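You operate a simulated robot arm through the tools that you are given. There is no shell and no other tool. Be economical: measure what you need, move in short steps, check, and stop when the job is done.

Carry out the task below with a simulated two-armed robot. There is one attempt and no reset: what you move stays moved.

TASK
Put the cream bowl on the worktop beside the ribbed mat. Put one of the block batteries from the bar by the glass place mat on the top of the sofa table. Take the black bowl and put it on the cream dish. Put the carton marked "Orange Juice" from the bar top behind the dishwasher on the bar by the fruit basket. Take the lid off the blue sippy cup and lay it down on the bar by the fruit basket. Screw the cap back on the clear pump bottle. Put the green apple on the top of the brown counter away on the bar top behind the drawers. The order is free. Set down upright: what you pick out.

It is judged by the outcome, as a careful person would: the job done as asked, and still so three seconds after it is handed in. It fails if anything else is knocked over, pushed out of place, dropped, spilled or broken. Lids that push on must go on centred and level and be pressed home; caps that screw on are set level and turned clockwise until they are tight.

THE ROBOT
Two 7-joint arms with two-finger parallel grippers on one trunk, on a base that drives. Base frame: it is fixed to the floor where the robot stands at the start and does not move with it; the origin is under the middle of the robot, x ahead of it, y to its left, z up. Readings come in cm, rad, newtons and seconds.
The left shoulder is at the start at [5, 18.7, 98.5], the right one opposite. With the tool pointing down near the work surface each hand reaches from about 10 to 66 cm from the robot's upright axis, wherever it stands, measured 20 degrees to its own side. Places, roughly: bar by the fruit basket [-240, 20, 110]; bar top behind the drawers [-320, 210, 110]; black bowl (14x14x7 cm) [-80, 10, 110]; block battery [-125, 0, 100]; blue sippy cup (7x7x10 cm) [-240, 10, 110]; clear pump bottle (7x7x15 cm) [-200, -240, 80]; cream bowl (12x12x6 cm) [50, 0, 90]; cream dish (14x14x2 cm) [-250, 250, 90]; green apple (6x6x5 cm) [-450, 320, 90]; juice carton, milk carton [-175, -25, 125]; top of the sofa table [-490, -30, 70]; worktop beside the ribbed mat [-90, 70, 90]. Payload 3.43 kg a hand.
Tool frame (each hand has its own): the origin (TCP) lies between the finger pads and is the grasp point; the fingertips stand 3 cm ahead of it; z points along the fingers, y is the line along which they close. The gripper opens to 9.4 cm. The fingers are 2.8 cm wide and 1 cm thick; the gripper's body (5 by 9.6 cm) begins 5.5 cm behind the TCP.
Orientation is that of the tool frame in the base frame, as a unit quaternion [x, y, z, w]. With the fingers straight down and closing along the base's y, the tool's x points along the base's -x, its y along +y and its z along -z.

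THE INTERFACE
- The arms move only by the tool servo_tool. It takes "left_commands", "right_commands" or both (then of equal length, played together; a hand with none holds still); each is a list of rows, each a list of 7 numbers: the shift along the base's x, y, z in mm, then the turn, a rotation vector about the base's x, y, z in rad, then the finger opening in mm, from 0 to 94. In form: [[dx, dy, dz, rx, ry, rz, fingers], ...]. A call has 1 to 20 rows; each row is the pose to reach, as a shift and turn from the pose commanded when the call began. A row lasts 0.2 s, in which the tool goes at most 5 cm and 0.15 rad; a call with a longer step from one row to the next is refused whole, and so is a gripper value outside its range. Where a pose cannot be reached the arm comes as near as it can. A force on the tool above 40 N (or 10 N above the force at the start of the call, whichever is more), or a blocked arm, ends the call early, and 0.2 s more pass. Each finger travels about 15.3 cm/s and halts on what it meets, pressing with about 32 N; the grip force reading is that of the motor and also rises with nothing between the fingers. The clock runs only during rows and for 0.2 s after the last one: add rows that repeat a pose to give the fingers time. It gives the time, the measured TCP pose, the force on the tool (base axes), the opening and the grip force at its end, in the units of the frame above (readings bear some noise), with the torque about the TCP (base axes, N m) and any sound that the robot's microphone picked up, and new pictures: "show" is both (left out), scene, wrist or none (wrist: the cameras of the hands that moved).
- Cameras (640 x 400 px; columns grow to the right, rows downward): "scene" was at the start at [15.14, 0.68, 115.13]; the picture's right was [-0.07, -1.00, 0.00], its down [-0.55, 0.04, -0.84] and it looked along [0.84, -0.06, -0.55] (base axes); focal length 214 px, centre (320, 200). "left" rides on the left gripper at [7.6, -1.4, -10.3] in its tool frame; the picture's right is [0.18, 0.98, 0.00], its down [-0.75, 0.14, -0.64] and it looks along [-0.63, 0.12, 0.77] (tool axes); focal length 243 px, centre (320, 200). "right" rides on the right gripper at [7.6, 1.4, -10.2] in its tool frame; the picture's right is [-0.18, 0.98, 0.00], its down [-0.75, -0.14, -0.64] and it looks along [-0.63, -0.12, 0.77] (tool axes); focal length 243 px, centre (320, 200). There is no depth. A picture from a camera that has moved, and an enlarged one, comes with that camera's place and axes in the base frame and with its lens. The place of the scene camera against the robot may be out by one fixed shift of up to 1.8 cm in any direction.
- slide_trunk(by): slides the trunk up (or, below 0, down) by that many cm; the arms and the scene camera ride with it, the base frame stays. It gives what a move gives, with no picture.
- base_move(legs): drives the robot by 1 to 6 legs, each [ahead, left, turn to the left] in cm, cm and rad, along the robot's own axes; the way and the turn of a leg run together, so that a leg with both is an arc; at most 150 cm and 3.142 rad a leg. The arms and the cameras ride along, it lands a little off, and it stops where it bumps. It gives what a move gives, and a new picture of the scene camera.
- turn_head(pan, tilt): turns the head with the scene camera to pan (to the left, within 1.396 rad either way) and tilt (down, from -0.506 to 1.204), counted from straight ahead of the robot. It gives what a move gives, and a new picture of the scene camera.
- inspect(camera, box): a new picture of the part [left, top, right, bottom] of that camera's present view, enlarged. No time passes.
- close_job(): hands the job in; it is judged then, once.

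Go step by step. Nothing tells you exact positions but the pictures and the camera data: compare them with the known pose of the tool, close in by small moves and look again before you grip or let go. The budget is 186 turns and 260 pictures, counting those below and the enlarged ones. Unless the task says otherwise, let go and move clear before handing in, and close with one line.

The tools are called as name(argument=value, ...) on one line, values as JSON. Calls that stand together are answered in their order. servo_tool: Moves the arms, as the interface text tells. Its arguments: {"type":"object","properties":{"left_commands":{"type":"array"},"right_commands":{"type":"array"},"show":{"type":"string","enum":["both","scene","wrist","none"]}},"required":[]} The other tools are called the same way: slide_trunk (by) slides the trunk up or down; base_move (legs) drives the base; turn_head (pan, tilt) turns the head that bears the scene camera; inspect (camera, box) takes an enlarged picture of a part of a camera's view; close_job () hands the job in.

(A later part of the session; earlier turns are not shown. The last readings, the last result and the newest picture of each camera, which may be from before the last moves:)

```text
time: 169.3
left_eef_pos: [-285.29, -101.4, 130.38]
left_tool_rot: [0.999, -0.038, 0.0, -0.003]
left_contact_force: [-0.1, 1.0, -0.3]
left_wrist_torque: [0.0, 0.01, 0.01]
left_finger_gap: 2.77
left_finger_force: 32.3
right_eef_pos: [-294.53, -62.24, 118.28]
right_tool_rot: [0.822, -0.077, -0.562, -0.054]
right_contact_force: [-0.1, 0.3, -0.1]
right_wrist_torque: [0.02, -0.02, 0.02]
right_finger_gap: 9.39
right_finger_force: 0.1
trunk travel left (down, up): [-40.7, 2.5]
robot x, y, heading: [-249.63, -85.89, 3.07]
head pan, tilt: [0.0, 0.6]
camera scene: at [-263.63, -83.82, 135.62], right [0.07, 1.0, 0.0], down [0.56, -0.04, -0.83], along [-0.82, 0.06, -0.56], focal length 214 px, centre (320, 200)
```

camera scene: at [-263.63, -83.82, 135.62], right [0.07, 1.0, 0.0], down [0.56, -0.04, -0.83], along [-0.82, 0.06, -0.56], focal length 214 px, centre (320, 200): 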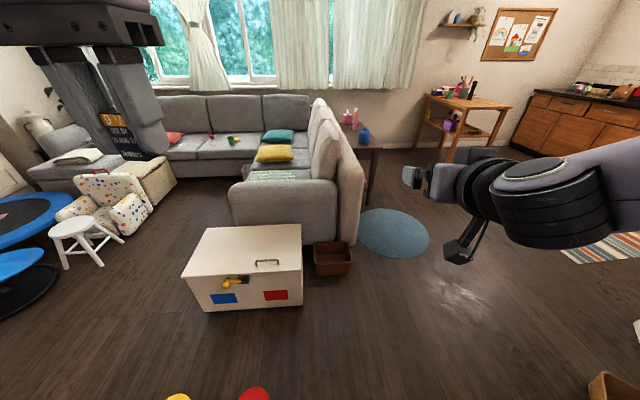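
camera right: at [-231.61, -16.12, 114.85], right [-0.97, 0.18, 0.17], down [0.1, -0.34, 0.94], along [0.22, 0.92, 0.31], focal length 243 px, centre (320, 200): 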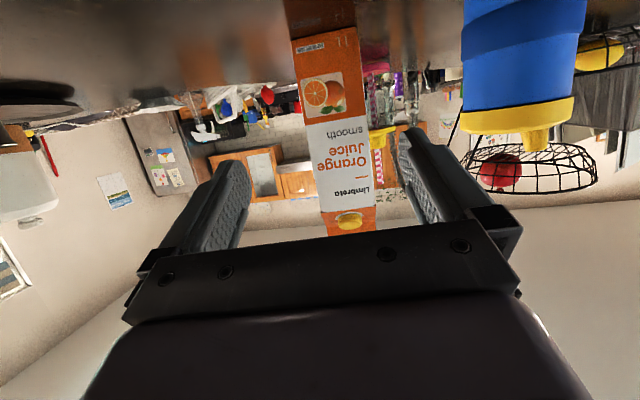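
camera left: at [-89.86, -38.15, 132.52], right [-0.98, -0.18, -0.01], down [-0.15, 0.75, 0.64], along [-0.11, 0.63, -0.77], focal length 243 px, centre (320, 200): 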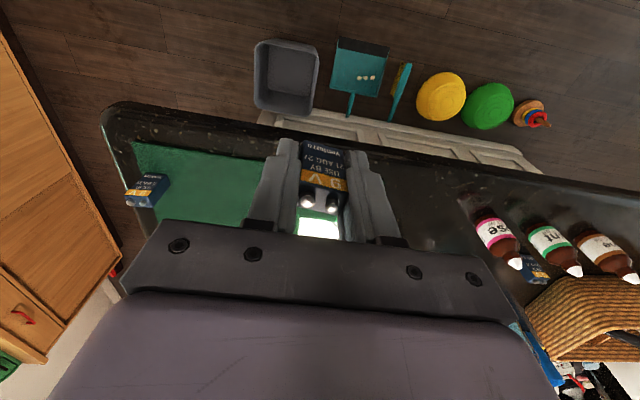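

I see the sofa table behind the sofa's back, near end at about [-455, -20]. I'll drive around toward it via the open floor.

base_move(legs=[[0, 0, 0.07], [75, 0, 0], [0, -88, 0], [55, 0, 0]])

```text
time: 172.9
left_eef_pos: [-341.07, -103.51, 130.23]
left_tool_rot: [1.0, 0.0, 0.001, -0.004]
left_contact_force: [0.5, 0.5, 0.3]
left_wrist_torque: [0.02, 0.03, -0.01]
left_finger_gap: 2.73
left_finger_force: 32.6
right_eef_pos: [-353.29, -65.08, 118.25]
right_tool_rot: [0.823, -0.048, -0.564, -0.034]
right_contact_force: [0.0, -0.1, 0.1]
right_wrist_torque: [0.0, 0.02, 0.02]
right_finger_gap: 9.41
right_finger_force: 0.1
trunk travel left (down, up): [-40.7, 2.5]
robot x, y, heading: [-306.62, -85.99, 3.143]
head pan, tilt: [0.0, 0.6]
stopped in leg 2: the robot was blocked; the commanded pose is now the measured one
camera scene: at [-320.63, -84.65, 135.66], right [0.0, 1.0, 0.0], down [0.56, 0.0, -0.83], along [-0.83, 0.0, -0.56], focal length 214 px, centre (320, 200)
```

scene: 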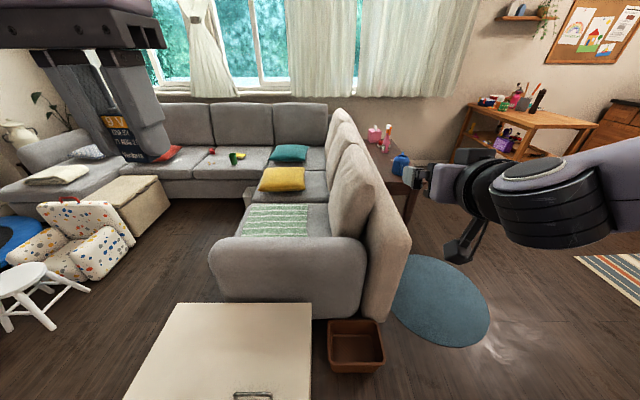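

The base bumped the toy chest and stopped, so I'll back up 6 cm, check it, then go around to the right.

base_move(legs=[[-6, 0, 0]])

turn_head(pan=0, tilt=0.95)

```text
time: 173.9
left_eef_pos: [-335.25, -103.74, 130.26]
left_tool_rot: [1.0, 0.0, 0.002, -0.004]
left_contact_force: [0.1, 0.3, -0.7]
left_wrist_torque: [0.01, 0.01, -0.02]
left_finger_gap: 2.74
left_finger_force: 32.1
right_eef_pos: [-347.45, -65.13, 118.27]
right_tool_rot: [0.824, -0.047, -0.564, -0.034]
right_contact_force: [0.4, -0.2, 0.0]
right_wrist_torque: [0.01, 0.02, 0.0]
right_finger_gap: 9.4
right_finger_force: 0.1
trunk travel left (down, up): [-40.7, 2.5]
robot x, y, heading: [-300.92, -86.23, 3.145]
head pan, tilt: [0.0, 0.6]
camera scene: at [-314.85, -84.67, 135.64], right [0.0, 1.0, 0.0], down [0.56, 0.0, -0.83], along [-0.83, 0.0, -0.56], focal length 214 px, centre (320, 200)
```

scene: 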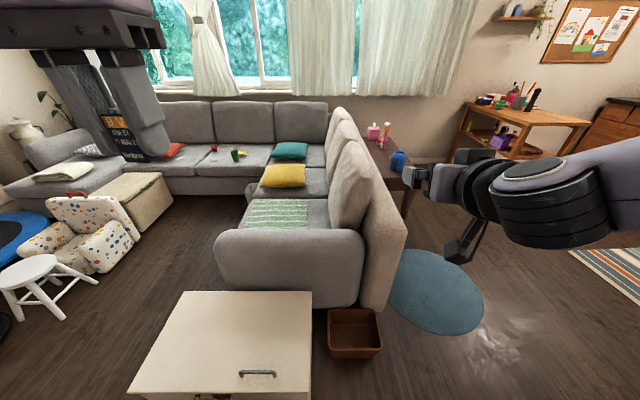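

```text
time: 174.7
left_eef_pos: [-335.42, -103.64, 130.16]
left_tool_rot: [1.0, 0.0, 0.003, -0.003]
left_contact_force: [0.7, -1.0, -1.2]
left_wrist_torque: [0.02, -0.02, 0.01]
left_finger_gap: 2.73
left_finger_force: 32.4
right_eef_pos: [-347.6, -65.18, 118.07]
right_tool_rot: [0.824, -0.048, -0.564, -0.034]
right_contact_force: [0.2, -0.1, 0.5]
right_wrist_torque: [0.01, -0.01, 0.01]
right_finger_gap: 9.39
right_finger_force: 0.0
trunk travel left (down, up): [-40.7, 2.5]
robot x, y, heading: [-300.68, -86.04, 3.14]
head pan, tilt: [0.0, 0.949]
camera scene: at [-313.39, -84.67, 132.79], right [0.0, 1.0, 0.0], down [0.81, 0.0, -0.58], along [-0.58, 0.0, -0.81], focal length 214 px, centre (320, 200)
```

scene: 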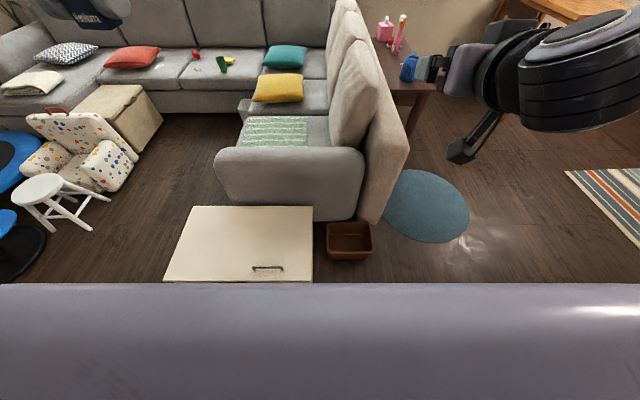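

The chest looks undisturbed. I'll strafe right past the basket, then forward in stages toward the table's end.

base_move(legs=[[0, -58, 0], [40, 0, 0], [0, -32, 0], [35, 0, 0]])

turn_head(pan=0.2, tilt=0.7)

```text
time: 183.7
left_eef_pos: [-410.21, -12.85, 130.22]
left_tool_rot: [1.0, -0.001, 0.003, -0.003]
left_contact_force: [-0.4, -0.7, -1.4]
left_wrist_torque: [0.01, -0.02, -0.01]
left_finger_gap: 2.75
left_finger_force: 31.5
right_eef_pos: [-422.34, 25.57, 118.0]
right_tool_rot: [0.825, -0.049, -0.562, -0.035]
right_contact_force: [-0.2, 0.5, 0.0]
right_wrist_torque: [0.02, 0.01, 0.01]
right_finger_gap: 9.41
right_finger_force: 0.0
trunk travel left (down, up): [-40.7, 2.5]
robot x, y, heading: [-375.2, 4.75, 3.14]
head pan, tilt: [0.0, 0.949]
camera scene: at [-388.19, 6.03, 132.77], right [0.0, 1.0, 0.0], down [0.81, 0.0, -0.58], along [-0.58, 0.0, -0.81], focal length 214 px, centre (320, 200)
```

scene: 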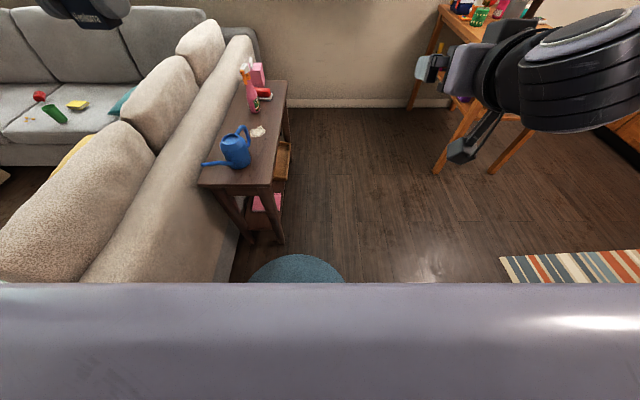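

```text
time: 184.5
left_eef_pos: [-410.21, -12.98, 130.06]
left_tool_rot: [1.0, -0.001, 0.002, -0.003]
left_contact_force: [0.3, 0.2, -0.8]
left_wrist_torque: [0.0, -0.03, -0.02]
left_finger_gap: 2.74
left_finger_force: 31.7
right_eef_pos: [-422.15, 25.51, 118.06]
right_tool_rot: [0.824, -0.048, -0.563, -0.034]
right_contact_force: [0.9, -0.1, 0.4]
right_wrist_torque: [0.02, 0.02, 0.03]
right_finger_gap: 9.4
right_finger_force: 0.1
trunk travel left (down, up): [-40.7, 2.5]
robot x, y, heading: [-375.28, 5.11, 3.137]
head pan, tilt: [0.201, 0.7]
camera scene: at [-389.19, 4.35, 134.75], right [-0.2, 0.98, 0.0], down [0.63, 0.13, -0.76], along [-0.75, -0.15, -0.64], focal length 214 px, centre (320, 200)
```

scene: 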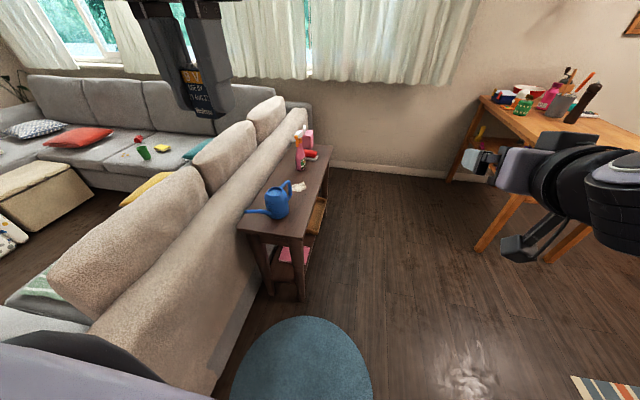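

inspect(camera="scene", box=[220, 115, 360, 255])

slide_trunk(by=-32)

```text
2.86 times, centred on (290, 185) of scene
camera zoom: at [-389.19, 4.35, 134.75], right [-0.2, 0.98, 0.0], down [0.63, 0.13, -0.76], along [-0.75, -0.15, -0.64], focal length 613 px, centre (406, 243)
```

zoom: 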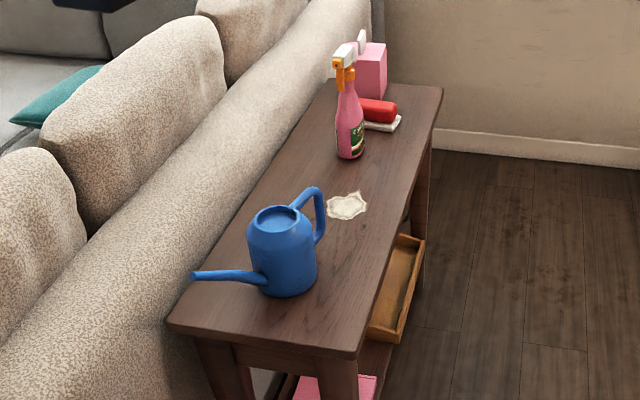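

```text
time: 187.7
left_eef_pos: [-410.19, -12.76, 98.11]
left_tool_rot: [1.0, 0.0, 0.002, -0.003]
left_contact_force: [0.4, 0.6, -1.3]
left_wrist_torque: [0.01, 0.01, 0.02]
left_finger_gap: 2.76
left_finger_force: 31.7
right_eef_pos: [-422.34, 25.53, 86.24]
right_tool_rot: [0.824, -0.048, -0.563, -0.035]
right_contact_force: [-0.1, -0.2, -0.5]
right_wrist_torque: [0.04, -0.04, 0.0]
right_finger_gap: 9.38
right_finger_force: 0.1
trunk travel left (down, up): [-8.7, 34.5]
robot x, y, heading: [-375.37, 4.82, 3.14]
head pan, tilt: [0.201, 0.7]
```

Free spot on the table: about [-461, -17], right of the watering can. I'll approach from the open side, facing the table's long edge.

base_move(legs=[[0, -40, 0], [104, 0, 0], [0, 0, 1.57]])

turn_head(pan=0.2, tilt=0.8)

```text
time: 199.0
left_eef_pos: [-461.25, 10.24, 98.12]
left_tool_rot: [0.704, 0.71, -0.001, -0.005]
left_contact_force: [-0.7, -0.5, 0.0]
left_wrist_torque: [-0.02, 0.01, 0.03]
left_finger_gap: 2.74
left_finger_force: 32.4
right_eef_pos: [-499.67, -2.18, 86.23]
right_tool_rot: [0.614, 0.552, -0.421, 0.376]
right_contact_force: [-0.1, 0.1, -0.3]
right_wrist_torque: [0.03, -0.04, -0.01]
right_finger_gap: 9.4
right_finger_force: 0.1
trunk travel left (down, up): [-8.7, 34.5]
robot x, y, heading: [-479.06, 44.68, -1.565]
head pan, tilt: [0.201, 0.7]
camera scene: at [-477.0, 32.0, 102.76], right [-0.98, -0.21, 0.0], down [-0.13, 0.63, -0.76], along [0.16, -0.75, -0.64], focal length 214 px, centre (320, 200)
```

scene: 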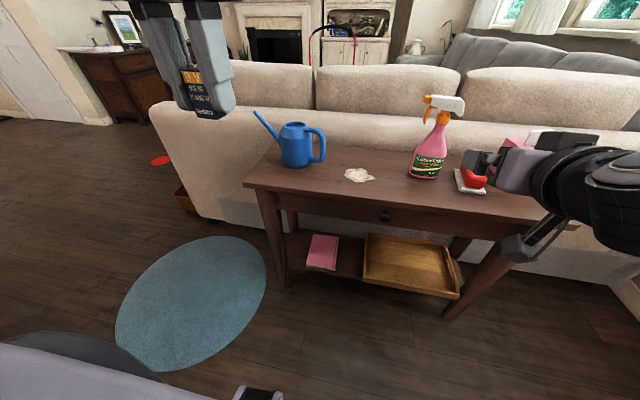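

```text
time: 199.6
left_eef_pos: [-461.29, 10.22, 98.12]
left_tool_rot: [0.705, 0.71, -0.002, -0.004]
left_contact_force: [-0.3, 0.4, -0.1]
left_wrist_torque: [0.0, 0.01, 0.03]
left_finger_gap: 2.75
left_finger_force: 32.1
right_eef_pos: [-499.68, -2.12, 86.05]
right_tool_rot: [0.614, 0.552, -0.42, 0.376]
right_contact_force: [-0.4, 0.5, -0.6]
right_wrist_torque: [0.01, 0.01, -0.02]
right_finger_gap: 9.42
right_finger_force: 0.0
trunk travel left (down, up): [-8.7, 34.5]
robot x, y, heading: [-479.17, 44.82, -1.561]
head pan, tilt: [0.201, 0.799]
camera scene: at [-477.09, 32.42, 101.94], right [-0.98, -0.21, 0.0], down [-0.15, 0.7, -0.7], along [0.14, -0.68, -0.72], focal length 214 px, centre (320, 200)
```

scene: 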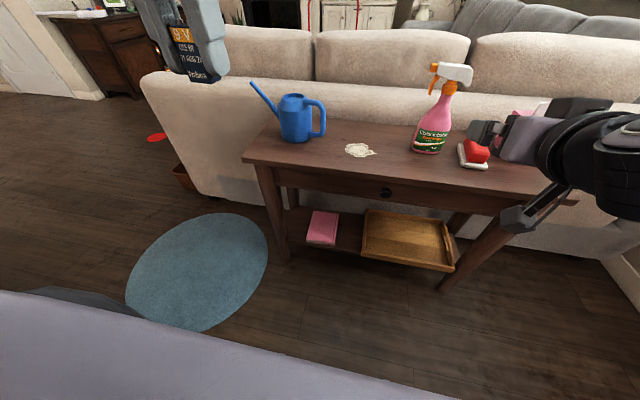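

The spot between the watering can and the doily near the front edge, about [-468, -20], is free. I'll nudge the base and bring the left hand over it at height, then look.

base_move(legs=[[6, -6, 0]])

servo_tool(left_commands=[[0, -45, 0, 0, 0, 0, 5], [0, -90, 0, 0, 0, 0, 5], [0, -135, -10, 0, 0, 0, 5], [0, -180, -30, 0, 0, 0, 5], [0, -215, -60, 0, 0, 0, 5], [0, -240, -100, 0, 0, 0, 5], [0, -240, -140, 0, 0, 0, 5], [0, -240, -180, 0, 0, 0, 5], [0, -240, -180, 0, 0, 0, 5]])

```text
time: 200.7
left_eef_pos: [-467.17, 4.33, 98.31]
left_tool_rot: [0.705, 0.71, -0.002, -0.003]
left_contact_force: [0.3, 0.8, -0.6]
left_wrist_torque: [0.0, 0.02, 0.03]
left_finger_gap: 2.79
left_finger_force: 31.8
right_eef_pos: [-505.57, -8.22, 86.18]
right_tool_rot: [0.614, 0.552, -0.421, 0.376]
right_contact_force: [-0.5, -0.2, 0.0]
right_wrist_torque: [0.04, -0.01, -0.01]
right_finger_gap: 9.37
right_finger_force: 0.1
trunk travel left (down, up): [-8.7, 34.5]
robot x, y, heading: [-485.17, 39.09, -1.565]
head pan, tilt: [0.201, 0.799]
camera scene: at [-483.0, 26.42, 101.93], right [-0.98, -0.21, 0.0], down [-0.15, 0.7, -0.7], along [0.14, -0.68, -0.72], focal length 214 px, centre (320, 200)
```

scene: 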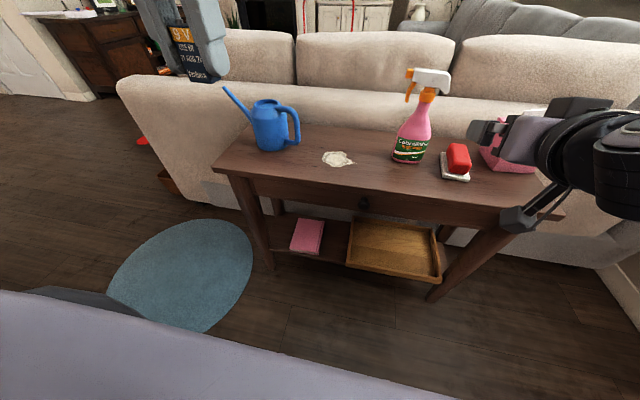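

```text
time: 202.7
left_eef_pos: [-467.21, -19.79, 80.03]
left_tool_rot: [0.705, 0.709, -0.001, -0.004]
left_contact_force: [-0.7, 0.7, -1.0]
left_wrist_torque: [0.01, 0.0, -0.02]
left_finger_gap: 2.77
left_finger_force: 31.5
right_eef_pos: [-505.52, -8.1, 86.12]
right_tool_rot: [0.614, 0.552, -0.421, 0.377]
right_contact_force: [-1.0, 0.4, 0.3]
right_wrist_torque: [-0.01, 0.01, -0.01]
right_finger_gap: 9.38
right_finger_force: 0.0
trunk travel left (down, up): [-8.7, 34.5]
robot x, y, heading: [-485.25, 38.71, -1.563]
head pan, tilt: [0.201, 0.799]
camera scene: at [-482.99, 26.41, 101.93], right [-0.98, -0.21, 0.0], down [-0.15, 0.7, -0.7], along [0.14, -0.68, -0.72], focal length 214 px, centre (320, 200)
camera left: at [-468.64, -12.17, 90.51], right [0.98, 0.19, -0.01], down [0.15, -0.76, 0.64], along [0.12, -0.63, -0.77], focal length 243 px, centre (320, 200)
```

scene: 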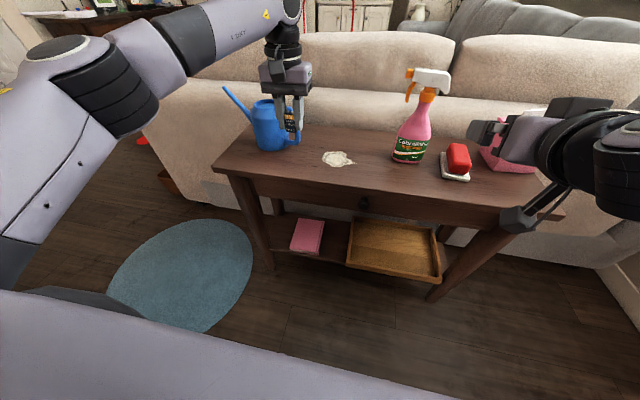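
left: 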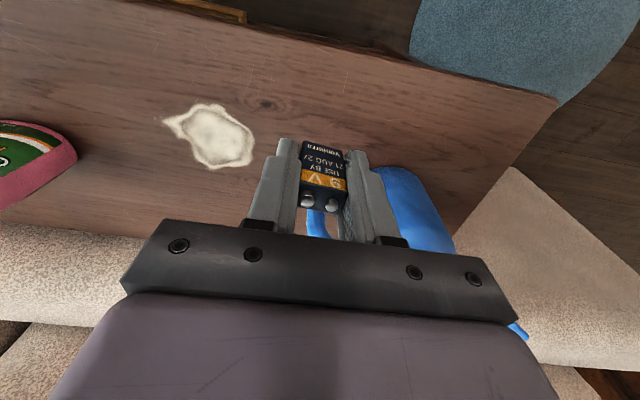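

The landing spot is clear, but I'd like a bit more distance from the can, so I'll shift 3 cm toward -x and descend, guarded by contact.

servo_tool(left_commands=[[-15, 3, 0, 0, 0, 0, 5], [-30, 3, -20, 0, 0, 0, 5], [-30, 3, -50, 0, 0, 0, 5], [-30, 3, -75, 0, 0, 0, 5], [-30, 3, -85, 0, 0, 0, 5], [-30, 3, -90, 0, 0, 0, 5]])

inspect(camera="scene", box=[220, 80, 420, 205])

```text
time: 204.1
left_eef_pos: [-470.12, -19.36, 71.19]
left_tool_rot: [0.705, 0.709, -0.001, -0.003]
left_contact_force: [-0.4, 0.1, -1.0]
left_wrist_torque: [0.01, 0.02, -0.03]
left_finger_gap: 2.73
left_finger_force: 32.5
right_eef_pos: [-505.52, -8.22, 86.08]
right_tool_rot: [0.614, 0.552, -0.421, 0.376]
right_contact_force: [0.0, 0.5, -0.4]
right_wrist_torque: [-0.03, -0.03, 0.02]
right_finger_gap: 9.4
right_finger_force: 0.1
trunk travel left (down, up): [-8.7, 34.5]
robot x, y, heading: [-485.57, 39.07, -1.564]
head pan, tilt: [0.201, 0.799]
camera scene: at [-483.0, 26.42, 101.93], right [-0.98, -0.21, 0.0], down [-0.15, 0.7, -0.7], along [0.14, -0.68, -0.72], focal length 214 px, centre (320, 200)
camera left: at [-471.7, -11.83, 81.6], right [0.98, 0.19, -0.01], down [0.15, -0.75, 0.64], along [0.12, -0.63, -0.77], focal length 243 px, centre (320, 200)
```

scene: 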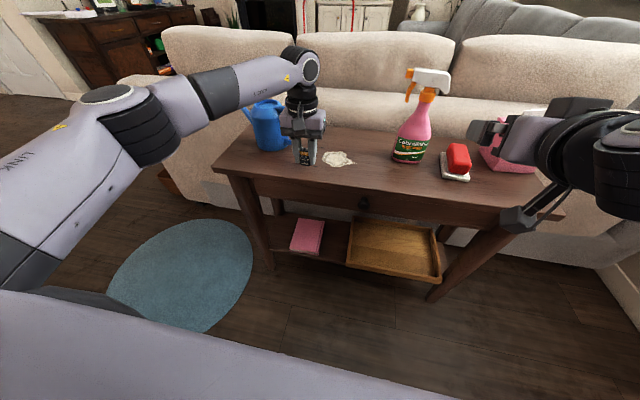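
left: 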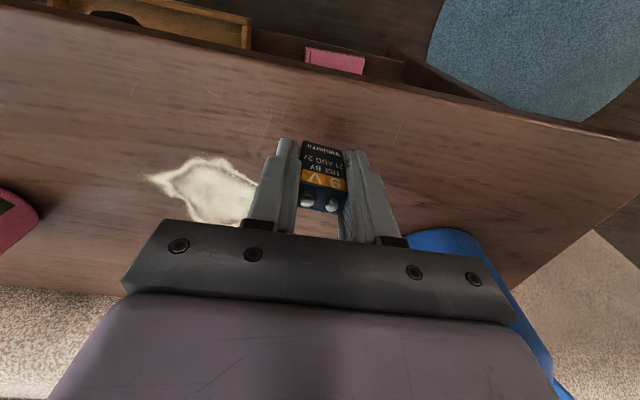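

```text
3.20 times, centred on (320, 142) of scene
camera zoom: at [-483.0, 26.42, 101.93], right [-0.98, -0.21, 0.0], down [-0.15, 0.7, -0.7], along [0.14, -0.68, -0.72], focal length 686 px, centre (320, 384)
```

zoom: 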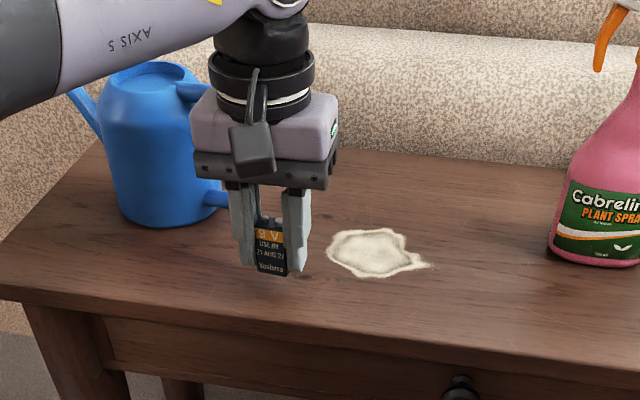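

Close to the surface now. I continue down in small steps until contact.

servo_tool(left_commands=[[0, 0, -5, 0, 0, 0, 5], [0, 0, -10, 0, 0, 0, 5], [0, 0, -15, 0, 0, 0, 5], [0, 0, -20, 0, 0, 0, 5], [0, 0, -25, 0, 0, 0, 5], [0, 0, -30, 0, 0, 0, 5], [0, 0, -35, 0, 0, 0, 5], [0, 0, -40, 0, 0, 0, 5]], show="none")

inspect(camera="scene", box=[220, 80, 420, 205])

```text
time: 205.6
left_eef_pos: [-470.21, -19.64, 69.09]
left_tool_rot: [0.705, 0.709, -0.007, 0.001]
left_contact_force: [0.6, 5.2, 13.4]
left_wrist_torque: [0.16, -0.19, 0.06]
left_finger_gap: 2.73
left_finger_force: 32.0
right_eef_pos: [-505.61, -8.02, 86.16]
right_tool_rot: [0.614, 0.552, -0.421, 0.377]
right_contact_force: [0.8, 0.8, 0.0]
right_wrist_torque: [0.0, 0.0, 0.0]
right_finger_gap: 9.41
right_finger_force: 0.0
trunk travel left (down, up): [-8.7, 34.5]
robot x, y, heading: [-485.08, 39.42, -1.561]
head pan, tilt: [0.201, 0.799]
stopped in row 7 (left hand): the force on the tool passed its limit (the readings are from after the stop); the commanded pose is now the measured one
```

```text
3.20 times, centred on (320, 142) of scene
camera zoom: at [-483.02, 26.55, 101.93], right [-0.98, -0.21, 0.0], down [-0.15, 0.7, -0.7], along [0.14, -0.68, -0.72], focal length 686 px, centre (320, 384)
```

zoom: 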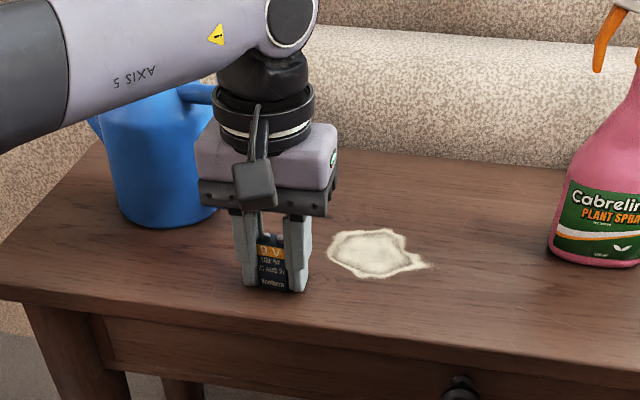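

Contact. I'll relieve a touch, open, and lift away.

servo_tool(left_commands=[[0, 0, 2, 0, 0, 0, 15], [0, 0, 2, 0, 0, 0, 35], [0, 0, 2, 0, 0, 0, 50], [0, 0, 2, 0, 0, 0, 50], [0, 0, 30, 0, 0, 0, 50], [0, 0, 70, 0, 0, 0, 50], [0, 0, 110, 0, 0, 0, 50], [0, 40, 140, 0, 0, 0, 50], [0, 85, 160, 0, 0, 0, 50], [0, 130, 170, 0, 0, 0, 50]], show="scene")

inspect(camera="scene", box=[220, 80, 420, 205])

```text
time: 207.8
left_eef_pos: [-470.31, -6.47, 85.61]
left_tool_rot: [0.703, 0.711, -0.006, 0.0]
left_contact_force: [0.5, 1.1, -0.2]
left_wrist_torque: [0.02, 0.0, -0.01]
left_finger_gap: 5.0
left_finger_force: 0.2
right_eef_pos: [-505.49, -8.21, 86.05]
right_tool_rot: [0.614, 0.552, -0.42, 0.376]
right_contact_force: [-0.3, 0.0, -0.9]
right_wrist_torque: [-0.02, 0.01, -0.03]
right_finger_gap: 9.39
right_finger_force: 0.0
trunk travel left (down, up): [-8.7, 34.5]
robot x, y, heading: [-485.03, 38.32, -1.565]
head pan, tilt: [0.201, 0.799]
camera scene: at [-483.0, 26.41, 101.93], right [-0.98, -0.21, 0.0], down [-0.15, 0.7, -0.7], along [0.14, -0.68, -0.72], focal length 214 px, centre (320, 200)
```

scene: 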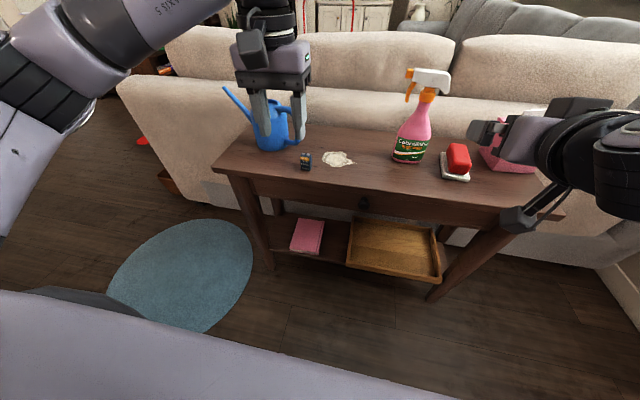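

```text
3.20 times, centred on (320, 142) of scene
camera zoom: at [-483.0, 26.41, 101.93], right [-0.98, -0.21, 0.0], down [-0.15, 0.7, -0.7], along [0.14, -0.68, -0.72], focal length 686 px, centre (320, 384)
```

zoom: 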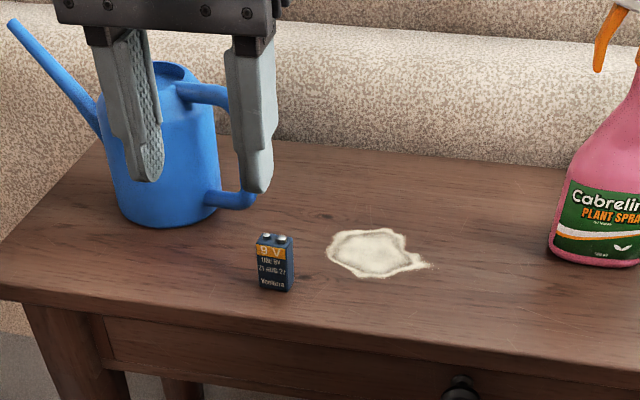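

The battery stands upright on the sofa table. Now the green apple: raise the trunk, move clear, and turn to face +y.

slide_trunk(by=20)

turn_head(pan=0, tilt=0.55)

base_move(legs=[[-8, 45, 0], [0, 0, 3.13]])

```text
time: 210.0
left_eef_pos: [-470.34, -6.66, 105.62]
left_tool_rot: [0.705, 0.709, -0.007, 0.0]
left_contact_force: [0.4, -0.1, -1.0]
left_wrist_torque: [0.03, 0.02, 0.0]
left_finger_gap: 5.01
left_finger_force: 0.1
right_eef_pos: [-505.51, -8.22, 106.16]
right_tool_rot: [0.614, 0.552, -0.421, 0.376]
right_contact_force: [0.0, -0.3, -0.7]
right_wrist_torque: [-0.01, 0.02, 0.01]
right_finger_gap: 9.41
right_finger_force: 0.0
trunk travel left (down, up): [-28.7, 14.5]
robot x, y, heading: [-485.37, 38.82, -1.561]
head pan, tilt: [0.201, 0.799]
```

```text
time: 210.7
left_eef_pos: [-470.37, -6.56, 105.67]
left_tool_rot: [0.705, 0.709, -0.006, 0.0]
left_contact_force: [0.4, -0.8, 0.5]
left_wrist_torque: [-0.01, 0.02, 0.0]
left_finger_gap: 5.01
left_finger_force: 0.1
right_eef_pos: [-505.53, -8.08, 106.16]
right_tool_rot: [0.614, 0.552, -0.421, 0.376]
right_contact_force: [1.0, 0.4, -0.3]
right_wrist_torque: [0.0, 0.02, 0.0]
right_finger_gap: 9.38
right_finger_force: 0.0
trunk travel left (down, up): [-28.7, 14.5]
robot x, y, heading: [-485.31, 39.14, -1.567]
head pan, tilt: [0.0, 0.55]
camera scene: at [-484.59, 25.33, 124.07], right [-1.0, -0.01, 0.0], down [0.0, 0.52, -0.85], along [0.01, -0.85, -0.52], focal length 214 px, centre (320, 200)
```

scene: 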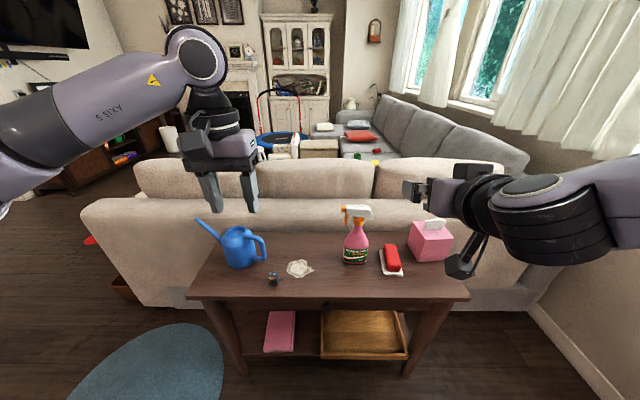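

```text
time: 220.8
left_eef_pos: [-453.94, 92.88, 105.66]
left_tool_rot: [-0.7, 0.714, 0.0, 0.006]
left_contact_force: [0.0, 0.3, 0.5]
left_wrist_torque: [-0.01, 0.03, 0.01]
left_finger_gap: 5.01
left_finger_force: 0.0
right_eef_pos: [-418.79, 93.55, 106.05]
right_tool_rot: [-0.544, 0.621, 0.371, 0.426]
right_contact_force: [0.6, -0.4, -0.1]
right_wrist_torque: [0.03, 0.01, 0.02]
right_finger_gap: 9.41
right_finger_force: 0.1
trunk travel left (down, up): [-28.7, 14.5]
robot x, y, heading: [-440.32, 47.11, 1.554]
head pan, tilt: [0.0, 0.55]
camera scene: at [-439.67, 63.21, 124.07], right [1.0, -0.02, 0.0], down [-0.01, -0.52, -0.85], along [0.02, 0.85, -0.52], focal length 214 px, centre (320, 200)
```

scene: 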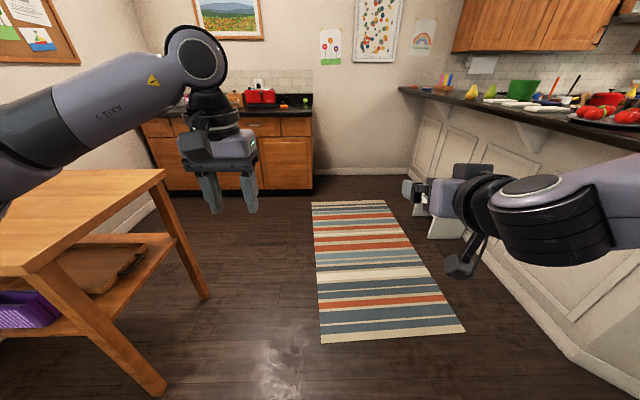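

inspect(camera="scene", box=[180, 50, 640, 180])

base_move(legs=[[125, 0, 0]])

```text
1.39 times, centred on (410, 115) of scene
camera zoom: at [-439.67, 63.21, 124.07], right [1.0, -0.02, 0.0], down [-0.01, -0.52, -0.85], along [0.02, 0.85, -0.52], focal length 298 px, centre (195, 318)
```

zoom: 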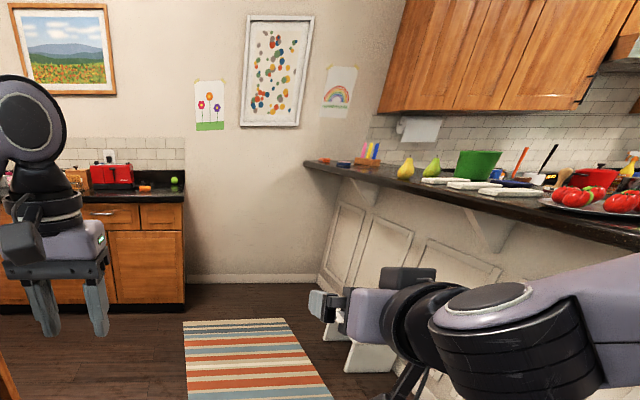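

```text
time: 227.0
left_eef_pos: [-451.64, 217.01, 105.62]
left_tool_rot: [-0.701, 0.713, 0.0, 0.006]
left_contact_force: [0.2, 0.5, -1.0]
left_wrist_torque: [0.0, -0.01, 0.0]
left_finger_gap: 4.99
left_finger_force: 0.1
right_eef_pos: [-416.54, 217.62, 106.13]
right_tool_rot: [-0.545, 0.622, 0.37, 0.425]
right_contact_force: [-0.1, -0.9, 0.9]
right_wrist_torque: [0.01, 0.01, -0.02]
right_finger_gap: 9.4
right_finger_force: 0.0
trunk travel left (down, up): [-28.7, 14.5]
robot x, y, heading: [-438.28, 171.04, 1.55]
head pan, tilt: [0.0, 0.55]
camera scene: at [-437.28, 187.21, 124.07], right [1.0, -0.02, 0.0], down [-0.01, -0.52, -0.85], along [0.02, 0.85, -0.52], focal length 214 px, centre (320, 200)
```

scene: 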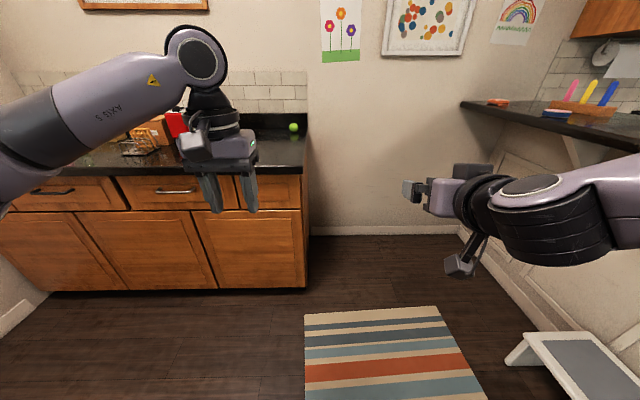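

The apple is at about [-451, 323] on the right end of the brown counter. I'll stand off the counter's right end and use the right hand; first I bring the right hand back to pointing down.

servo_tool(right_commands=[[0, -20, 0, -0.1475, 0.02, 0, 94], [0, -40, 0, -0.295, 0.04, 0, 94], [0, -60, 5, -0.4425, 0.06, 0, 94], [0, -70, 10, -0.59, 0.08, 0, 94], [0, -80, 20, -0.7375, 0.1, 0, 94], [0, -80, 30, -0.885, 0.12, 0, 94], [0, -80, 40, -1.03, 0.14, 0, 94], [0, -80, 50, -1.18, 0.157, 0, 94], [0, -80, 50, -1.18, 0.157, 0, 94]], left_commands=[[0, -20, 10, 0, 0, 0, 50], [0, -40, 20, 0, 0, 0, 50], [0, -60, 30, 0, 0, 0, 50], [0, -80, 40, 0, 0, 0, 50], [0, -100, 50, 0, 0, 0, 50], [0, -100, 50, 0, 0, 0, 50], [0, -100, 50, 0, 0, 0, 50], [0, -100, 50, 0, 0, 0, 50], [0, -100, 50, 0, 0, 0, 50]], show="none")

base_move(legs=[[0, -33, 0], [84, 0, 0], [0, 0, 1.1]])

```text
refused: row 8 steps farther than a row can; nothing moved
```

```text
time: 236.0
left_eef_pos: [-450.58, 263.11, 105.66]
left_tool_rot: [0.97, -0.244, -0.003, -0.005]
left_contact_force: [0.4, -1.1, -0.7]
left_wrist_torque: [0.02, -0.06, -0.01]
left_finger_gap: 5.0
left_finger_force: 0.0
right_eef_pos: [-434.93, 294.77, 106.14]
right_tool_rot: [0.787, -0.247, -0.539, -0.171]
right_contact_force: [0.3, -0.4, 0.3]
right_wrist_torque: [0.01, 0.02, -0.02]
right_finger_gap: 9.4
right_finger_force: 0.1
trunk travel left (down, up): [-28.7, 14.5]
robot x, y, heading: [-403.45, 254.13, 2.646]
head pan, tilt: [0.0, 0.55]
camera scene: at [-416.21, 262.55, 124.07], right [0.48, 0.88, 0.0], down [0.46, -0.25, -0.85], along [-0.75, 0.41, -0.52], focal length 214 px, centre (320, 200)
```

scene: 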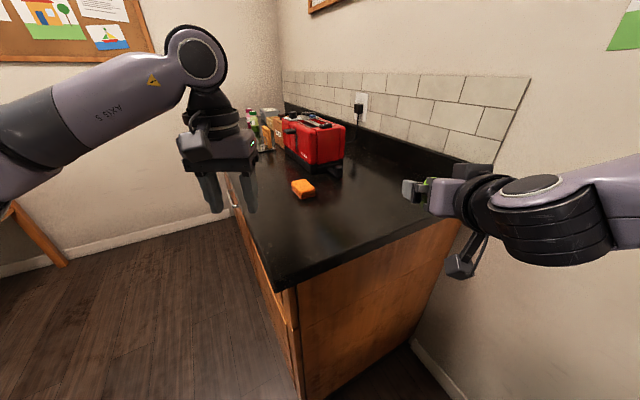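

The base is in place and the cabinet corner is at [-441, 268]. Now rotate the right hand to point down, using the axis for this heading.

servo_tool(right_commands=[[0, 0, 8, -0.086, -0.1229, 0, 94], [0, 0, 16, -0.172, -0.2458, 0, 94], [0, 0, 24, -0.258, -0.3686, 0, 94], [0, 0, 32, -0.344, -0.4915, 0, 94], [0, 0, 40, -0.43, -0.6144, 0, 94], [0, 0, 48, -0.516, -0.7373, 0, 94], [0, 0, 56, -0.602, -0.8601, 0, 94], [0, 0, 60, -0.688, -0.983, 0, 94], [0, 0, 60, -0.688, -0.983, 0, 94]])

```text
time: 238.0
left_eef_pos: [-450.5, 263.23, 105.69]
left_tool_rot: [0.97, -0.245, -0.003, -0.005]
left_contact_force: [-0.3, -0.5, 0.0]
left_wrist_torque: [0.02, 0.03, -0.01]
left_finger_gap: 5.01
left_finger_force: 0.1
right_eef_pos: [-434.45, 294.86, 112.02]
right_tool_rot: [0.954, -0.3, 0.002, 0.001]
right_contact_force: [0.2, -0.9, 0.3]
right_wrist_torque: [0.02, -0.04, 0.02]
right_finger_gap: 9.41
right_finger_force: 0.1
right hand out of reach, approached as far as the arm can: row 8, 9
trunk travel left (down, up): [-28.7, 14.5]
robot x, y, heading: [-403.66, 253.93, 2.642]
head pan, tilt: [0.0, 0.55]
camera scene: at [-416.22, 262.55, 124.07], right [0.48, 0.88, 0.0], down [0.46, -0.25, -0.85], along [-0.75, 0.41, -0.52], focal length 214 px, centre (320, 200)
camera right: at [-429.06, 289.39, 122.28], right [-0.71, -0.7, 0.0], down [-0.54, 0.55, 0.64], along [-0.45, 0.46, -0.77], focal length 243 px, centre (320, 200)
```

scene: 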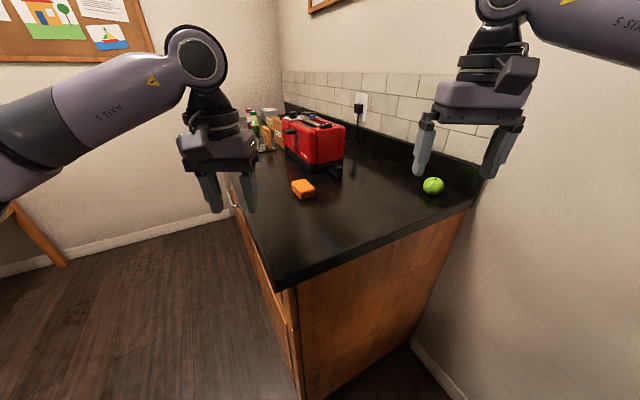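
right: 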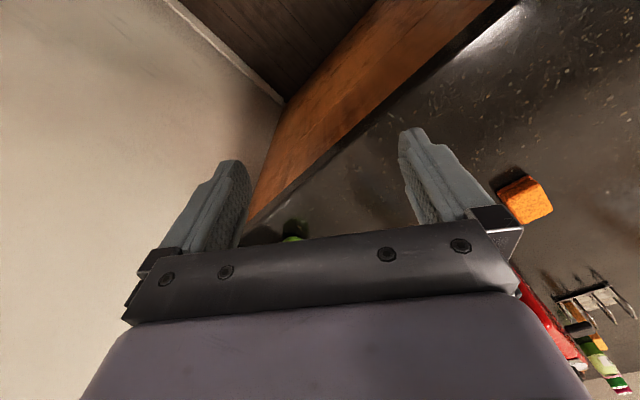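

The apple is at about [-450.5, 321]. I'll shift the base closer along +y.

base_move(legs=[[11, -20, 0]])

servo_tool(right_commands=[[-30, 10, 0, 0, 0, 0, 94], [-60, 20, 0, 0, 0, 0, 94], [-90, 25, 0, 0, 0, 0, 94], [-120, 28, 0, 0, 0, 0, 94], [-140, 28, -20, 0, 0, 0, 94], [-140, 28, -50, 0, 0, 0, 94], [-140, 28, -70, 0, 0, 0, 94]])

```text
time: 239.8
left_eef_pos: [-450.53, 285.62, 105.67]
left_tool_rot: [0.969, -0.246, -0.002, -0.007]
left_contact_force: [-1.1, 0.5, -0.2]
left_wrist_torque: [-0.01, 0.03, 0.01]
left_finger_gap: 4.99
left_finger_force: 0.0
right_eef_pos: [-434.4, 317.19, 112.08]
right_tool_rot: [0.954, -0.298, 0.001, -0.002]
right_contact_force: [0.4, 0.0, 0.0]
right_wrist_torque: [-0.01, -0.01, -0.01]
right_finger_gap: 9.38
right_finger_force: 0.1
trunk travel left (down, up): [-28.7, 14.5]
robot x, y, heading: [-403.39, 276.44, 2.643]
head pan, tilt: [0.0, 0.55]
stopped in leg 1: the robot was blocked; the commanded pose is now the measured one
camera scene: at [-416.21, 284.85, 124.12], right [0.48, 0.88, 0.0], down [0.46, -0.25, -0.85], along [-0.75, 0.41, -0.52], focal length 214 px, centre (320, 200)
```

scene: 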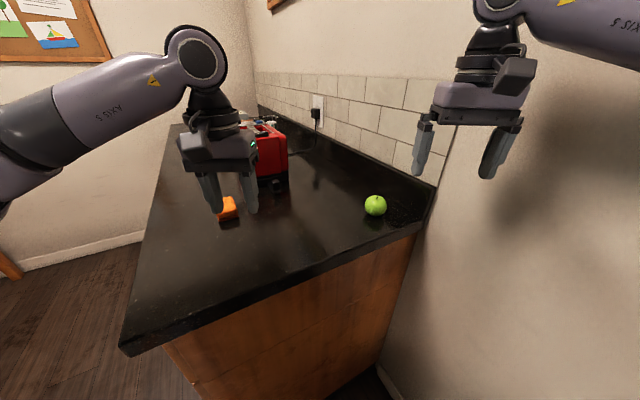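

```text
time: 241.4
left_eef_pos: [-450.7, 284.74, 105.67]
left_tool_rot: [0.969, -0.245, -0.003, -0.011]
left_contact_force: [0.2, 0.0, 0.5]
left_wrist_torque: [-0.02, 0.01, 0.03]
left_finger_gap: 5.01
left_finger_force: 0.1
right_eef_pos: [-438.46, 320.67, 103.61]
right_tool_rot: [0.956, -0.294, 0.001, -0.008]
right_contact_force: [0.7, 0.2, 0.1]
right_wrist_torque: [-0.02, -0.01, 0.02]
right_finger_gap: 9.4
right_finger_force: 0.1
right hand out of reach, approached as far as the arm can: row 1, 2, 3, 4, 5, 6, 7
trunk travel left (down, up): [-28.7, 14.5]
robot x, y, heading: [-403.72, 277.19, 2.647]
head pan, tilt: [0.0, 0.55]
camera scene: at [-416.4, 283.88, 124.12], right [0.48, 0.88, 0.01], down [0.46, -0.24, -0.86], along [-0.75, 0.41, -0.52], focal length 214 px, centre (320, 200)
camera right: at [-433.08, 314.92, 113.91], right [-0.71, -0.71, -0.01], down [-0.55, 0.53, 0.65], along [-0.45, 0.46, -0.76], focal length 243 px, centre (320, 200)
```

scene: 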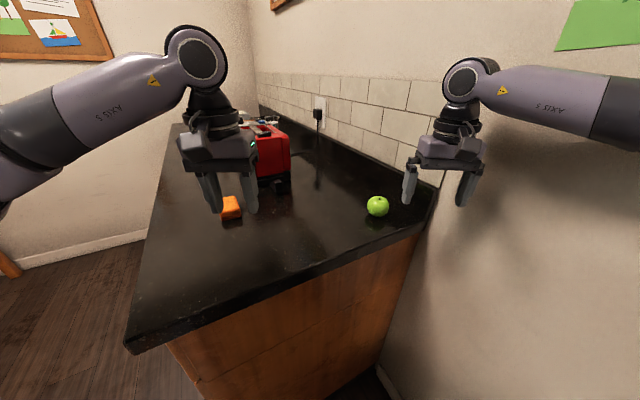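
right: 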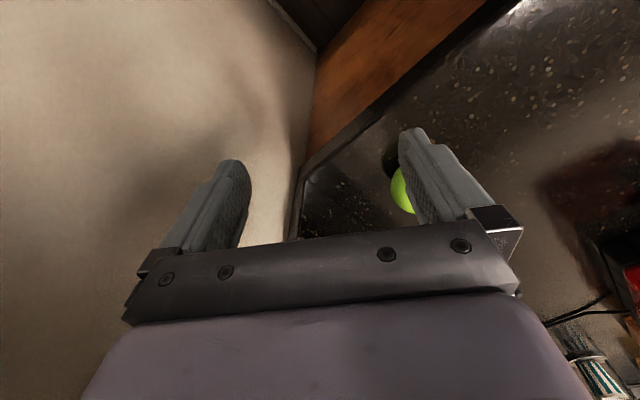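

The arm is limited by height. Lowering the trunk 8 cm should give it the reach; then I'll shift the hand over the apple.

slide_trunk(by=-7)

servo_tool(right_commands=[[-30, 0, 10, 0, 0, 0, 94], [-60, 0, 15, 0, 0, 0, 94], [-90, -2, 15, 0, 0, 0, 94], [-120, -3, 15, 0, 0, 0, 94], [-122, -3, 15, 0, 0, 0, 94]])

```text
time: 242.5
left_eef_pos: [-450.49, 284.81, 98.89]
left_tool_rot: [0.969, -0.246, -0.005, -0.012]
left_contact_force: [0.1, -0.7, -0.5]
left_wrist_torque: [0.02, 0.0, -0.01]
left_finger_gap: 4.98
left_finger_force: 0.0
right_eef_pos: [-438.3, 320.62, 97.01]
right_tool_rot: [0.955, -0.297, -0.003, -0.009]
right_contact_force: [-0.1, 0.2, 0.3]
right_wrist_torque: [-0.03, 0.02, 0.03]
right_finger_gap: 9.41
right_finger_force: 0.0
trunk travel left (down, up): [-21.7, 21.5]
robot x, y, heading: [-403.73, 276.75, 2.648]
head pan, tilt: [0.0, 0.55]
```

```text
time: 243.7
left_eef_pos: [-450.64, 284.68, 98.83]
left_tool_rot: [0.969, -0.246, -0.005, -0.013]
left_contact_force: [0.8, -1.0, 0.4]
left_wrist_torque: [0.03, 0.02, -0.02]
left_finger_gap: 4.97
left_finger_force: 0.0
right_eef_pos: [-438.56, 321.41, 96.46]
right_tool_rot: [0.956, -0.294, -0.003, -0.009]
right_contact_force: [-0.1, 0.7, -0.2]
right_wrist_torque: [-0.01, 0.01, -0.05]
right_finger_gap: 9.4
right_finger_force: 0.1
right hand out of reach, approached as far as the arm can: row 1, 2, 3, 4, 5
trunk travel left (down, up): [-21.7, 21.5]
robot x, y, heading: [-403.67, 276.83, 2.649]
head pan, tilt: [0.0, 0.55]
camera scene: at [-416.29, 283.85, 117.17], right [0.48, 0.88, 0.01], down [0.46, -0.24, -0.86], along [-0.75, 0.41, -0.52], focal length 214 px, centre (320, 200)
camera right: at [-433.14, 315.74, 106.77], right [-0.71, -0.71, -0.01], down [-0.54, 0.53, 0.65], along [-0.45, 0.47, -0.76], focal length 243 px, centre (320, 200)
```

scene: 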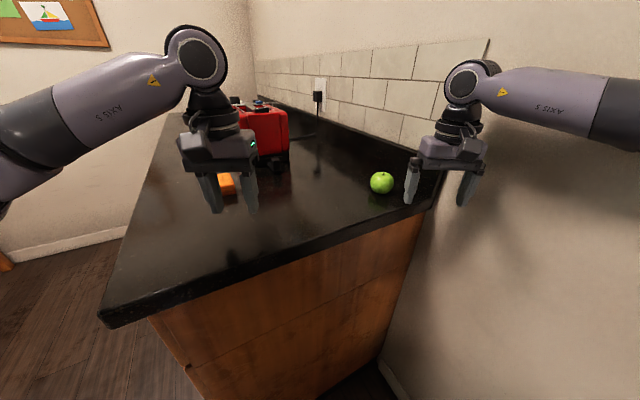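
right: 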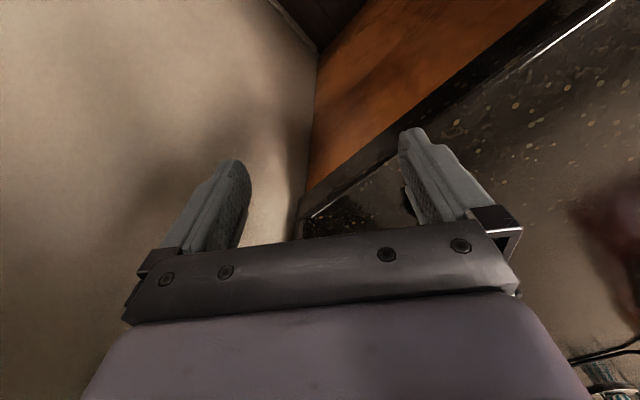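

The right arm seems jammed against its limits by the wall, so I'll use the left arm. I back away, fold the right hand, and turn right so that the left arm faces the apple.

base_move(legs=[[-12, 8, 0]])

servo_tool(right_commands=[[37, -11, 20, 0, 0, 0, 60], [74, -22, 40, 0, 0, 0, 30], [111, -33, 60, 0, 0, 0, 10], [148, -44, 80, 0, 0, 0, 10], [186, -54, 80, 0, 0, 0, 10], [186, -54, 80, 0, 0, 0, 10]], left_commands=[[0, 0, 20, 0, 0, 0, 60], [10, 0, 40, 0, 0, 0, 80], [20, 0, 60, 0, 0, 0, 94], [30, 0, 70, 0, 0, 0, 94], [30, 0, 70, 0, 0, 0, 94], [30, 0, 70, 0, 0, 0, 94]], show="none")

base_move(legs=[[0, 0, -0.5]])

```text
time: 245.0
left_eef_pos: [-443.99, 273.14, 98.79]
left_tool_rot: [0.969, -0.247, -0.004, -0.004]
left_contact_force: [-0.2, 0.0, -0.3]
left_wrist_torque: [0.01, 0.05, -0.01]
left_finger_gap: 5.0
left_finger_force: 0.1
right_eef_pos: [-431.78, 309.94, 95.77]
right_tool_rot: [0.954, -0.299, 0.0, 0.0]
right_contact_force: [-0.5, -0.1, -0.2]
right_wrist_torque: [-0.02, 0.0, -0.01]
right_finger_gap: 9.4
right_finger_force: 0.1
trunk travel left (down, up): [-21.7, 21.5]
robot x, y, heading: [-396.98, 264.08, 2.643]
head pan, tilt: [0.0, 0.55]
camera scene: at [-409.63, 272.5, 117.08], right [0.48, 0.88, 0.0], down [0.46, -0.25, -0.85], along [-0.75, 0.41, -0.52], focal length 214 px, centre (320, 200)
```

scene: 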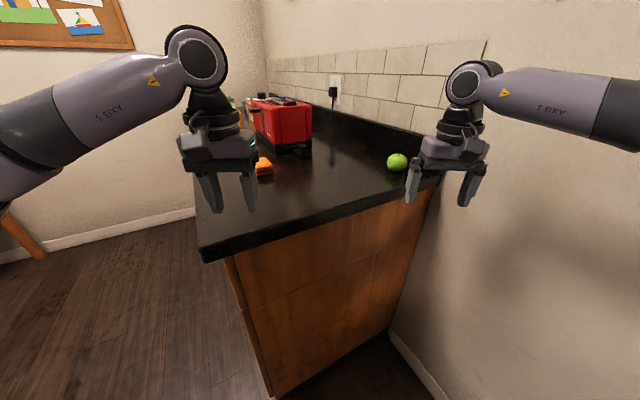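

```text
time: 246.4
left_eef_pos: [-440.86, 273.24, 105.67]
left_tool_rot: [0.969, -0.247, -0.003, -0.006]
left_contact_force: [0.3, 0.4, -0.7]
left_wrist_torque: [0.01, 0.0, 0.03]
left_finger_gap: 9.4
left_finger_force: 0.1
right_eef_pos: [-413.05, 304.79, 103.86]
right_tool_rot: [0.954, -0.299, 0.002, 0.0]
right_contact_force: [0.1, 0.5, -0.5]
right_wrist_torque: [0.01, 0.0, -0.01]
right_finger_gap: 1.0
right_finger_force: 0.1
trunk travel left (down, up): [-21.7, 21.5]
robot x, y, heading: [-397.42, 263.87, 2.644]
head pan, tilt: [0.0, 0.55]
```

```text
time: 248.2
left_eef_pos: [-431.17, 293.12, 105.75]
left_tool_rot: [0.878, -0.479, -0.001, -0.005]
left_contact_force: [-0.4, -0.1, 0.0]
left_wrist_torque: [-0.02, 0.02, 0.01]
left_finger_gap: 9.41
left_finger_force: 0.0
right_eef_pos: [-391.79, 307.35, 103.97]
right_tool_rot: [0.85, -0.526, 0.002, 0.0]
right_contact_force: [-0.2, 0.4, -0.9]
right_wrist_torque: [-0.02, -0.01, -0.01]
right_finger_gap: 0.98
right_finger_force: 0.1
trunk travel left (down, up): [-21.7, 21.5]
robot x, y, heading: [-396.98, 264.47, 2.143]
head pan, tilt: [0.0, 0.55]
camera scene: at [-404.64, 277.92, 117.07], right [0.84, 0.54, 0.0], down [0.28, -0.44, -0.85], along [-0.46, 0.72, -0.52], focal length 214 px, centre (320, 200)
```

scene: 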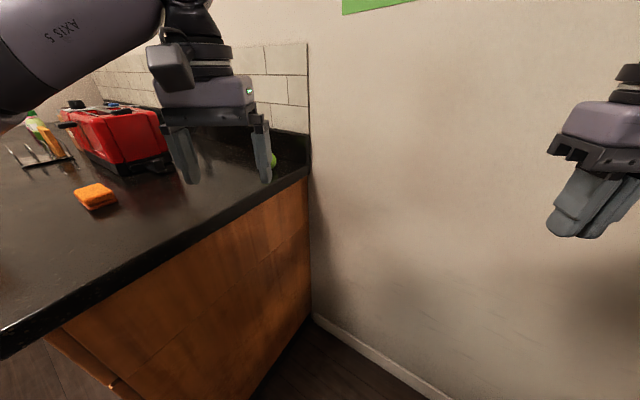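

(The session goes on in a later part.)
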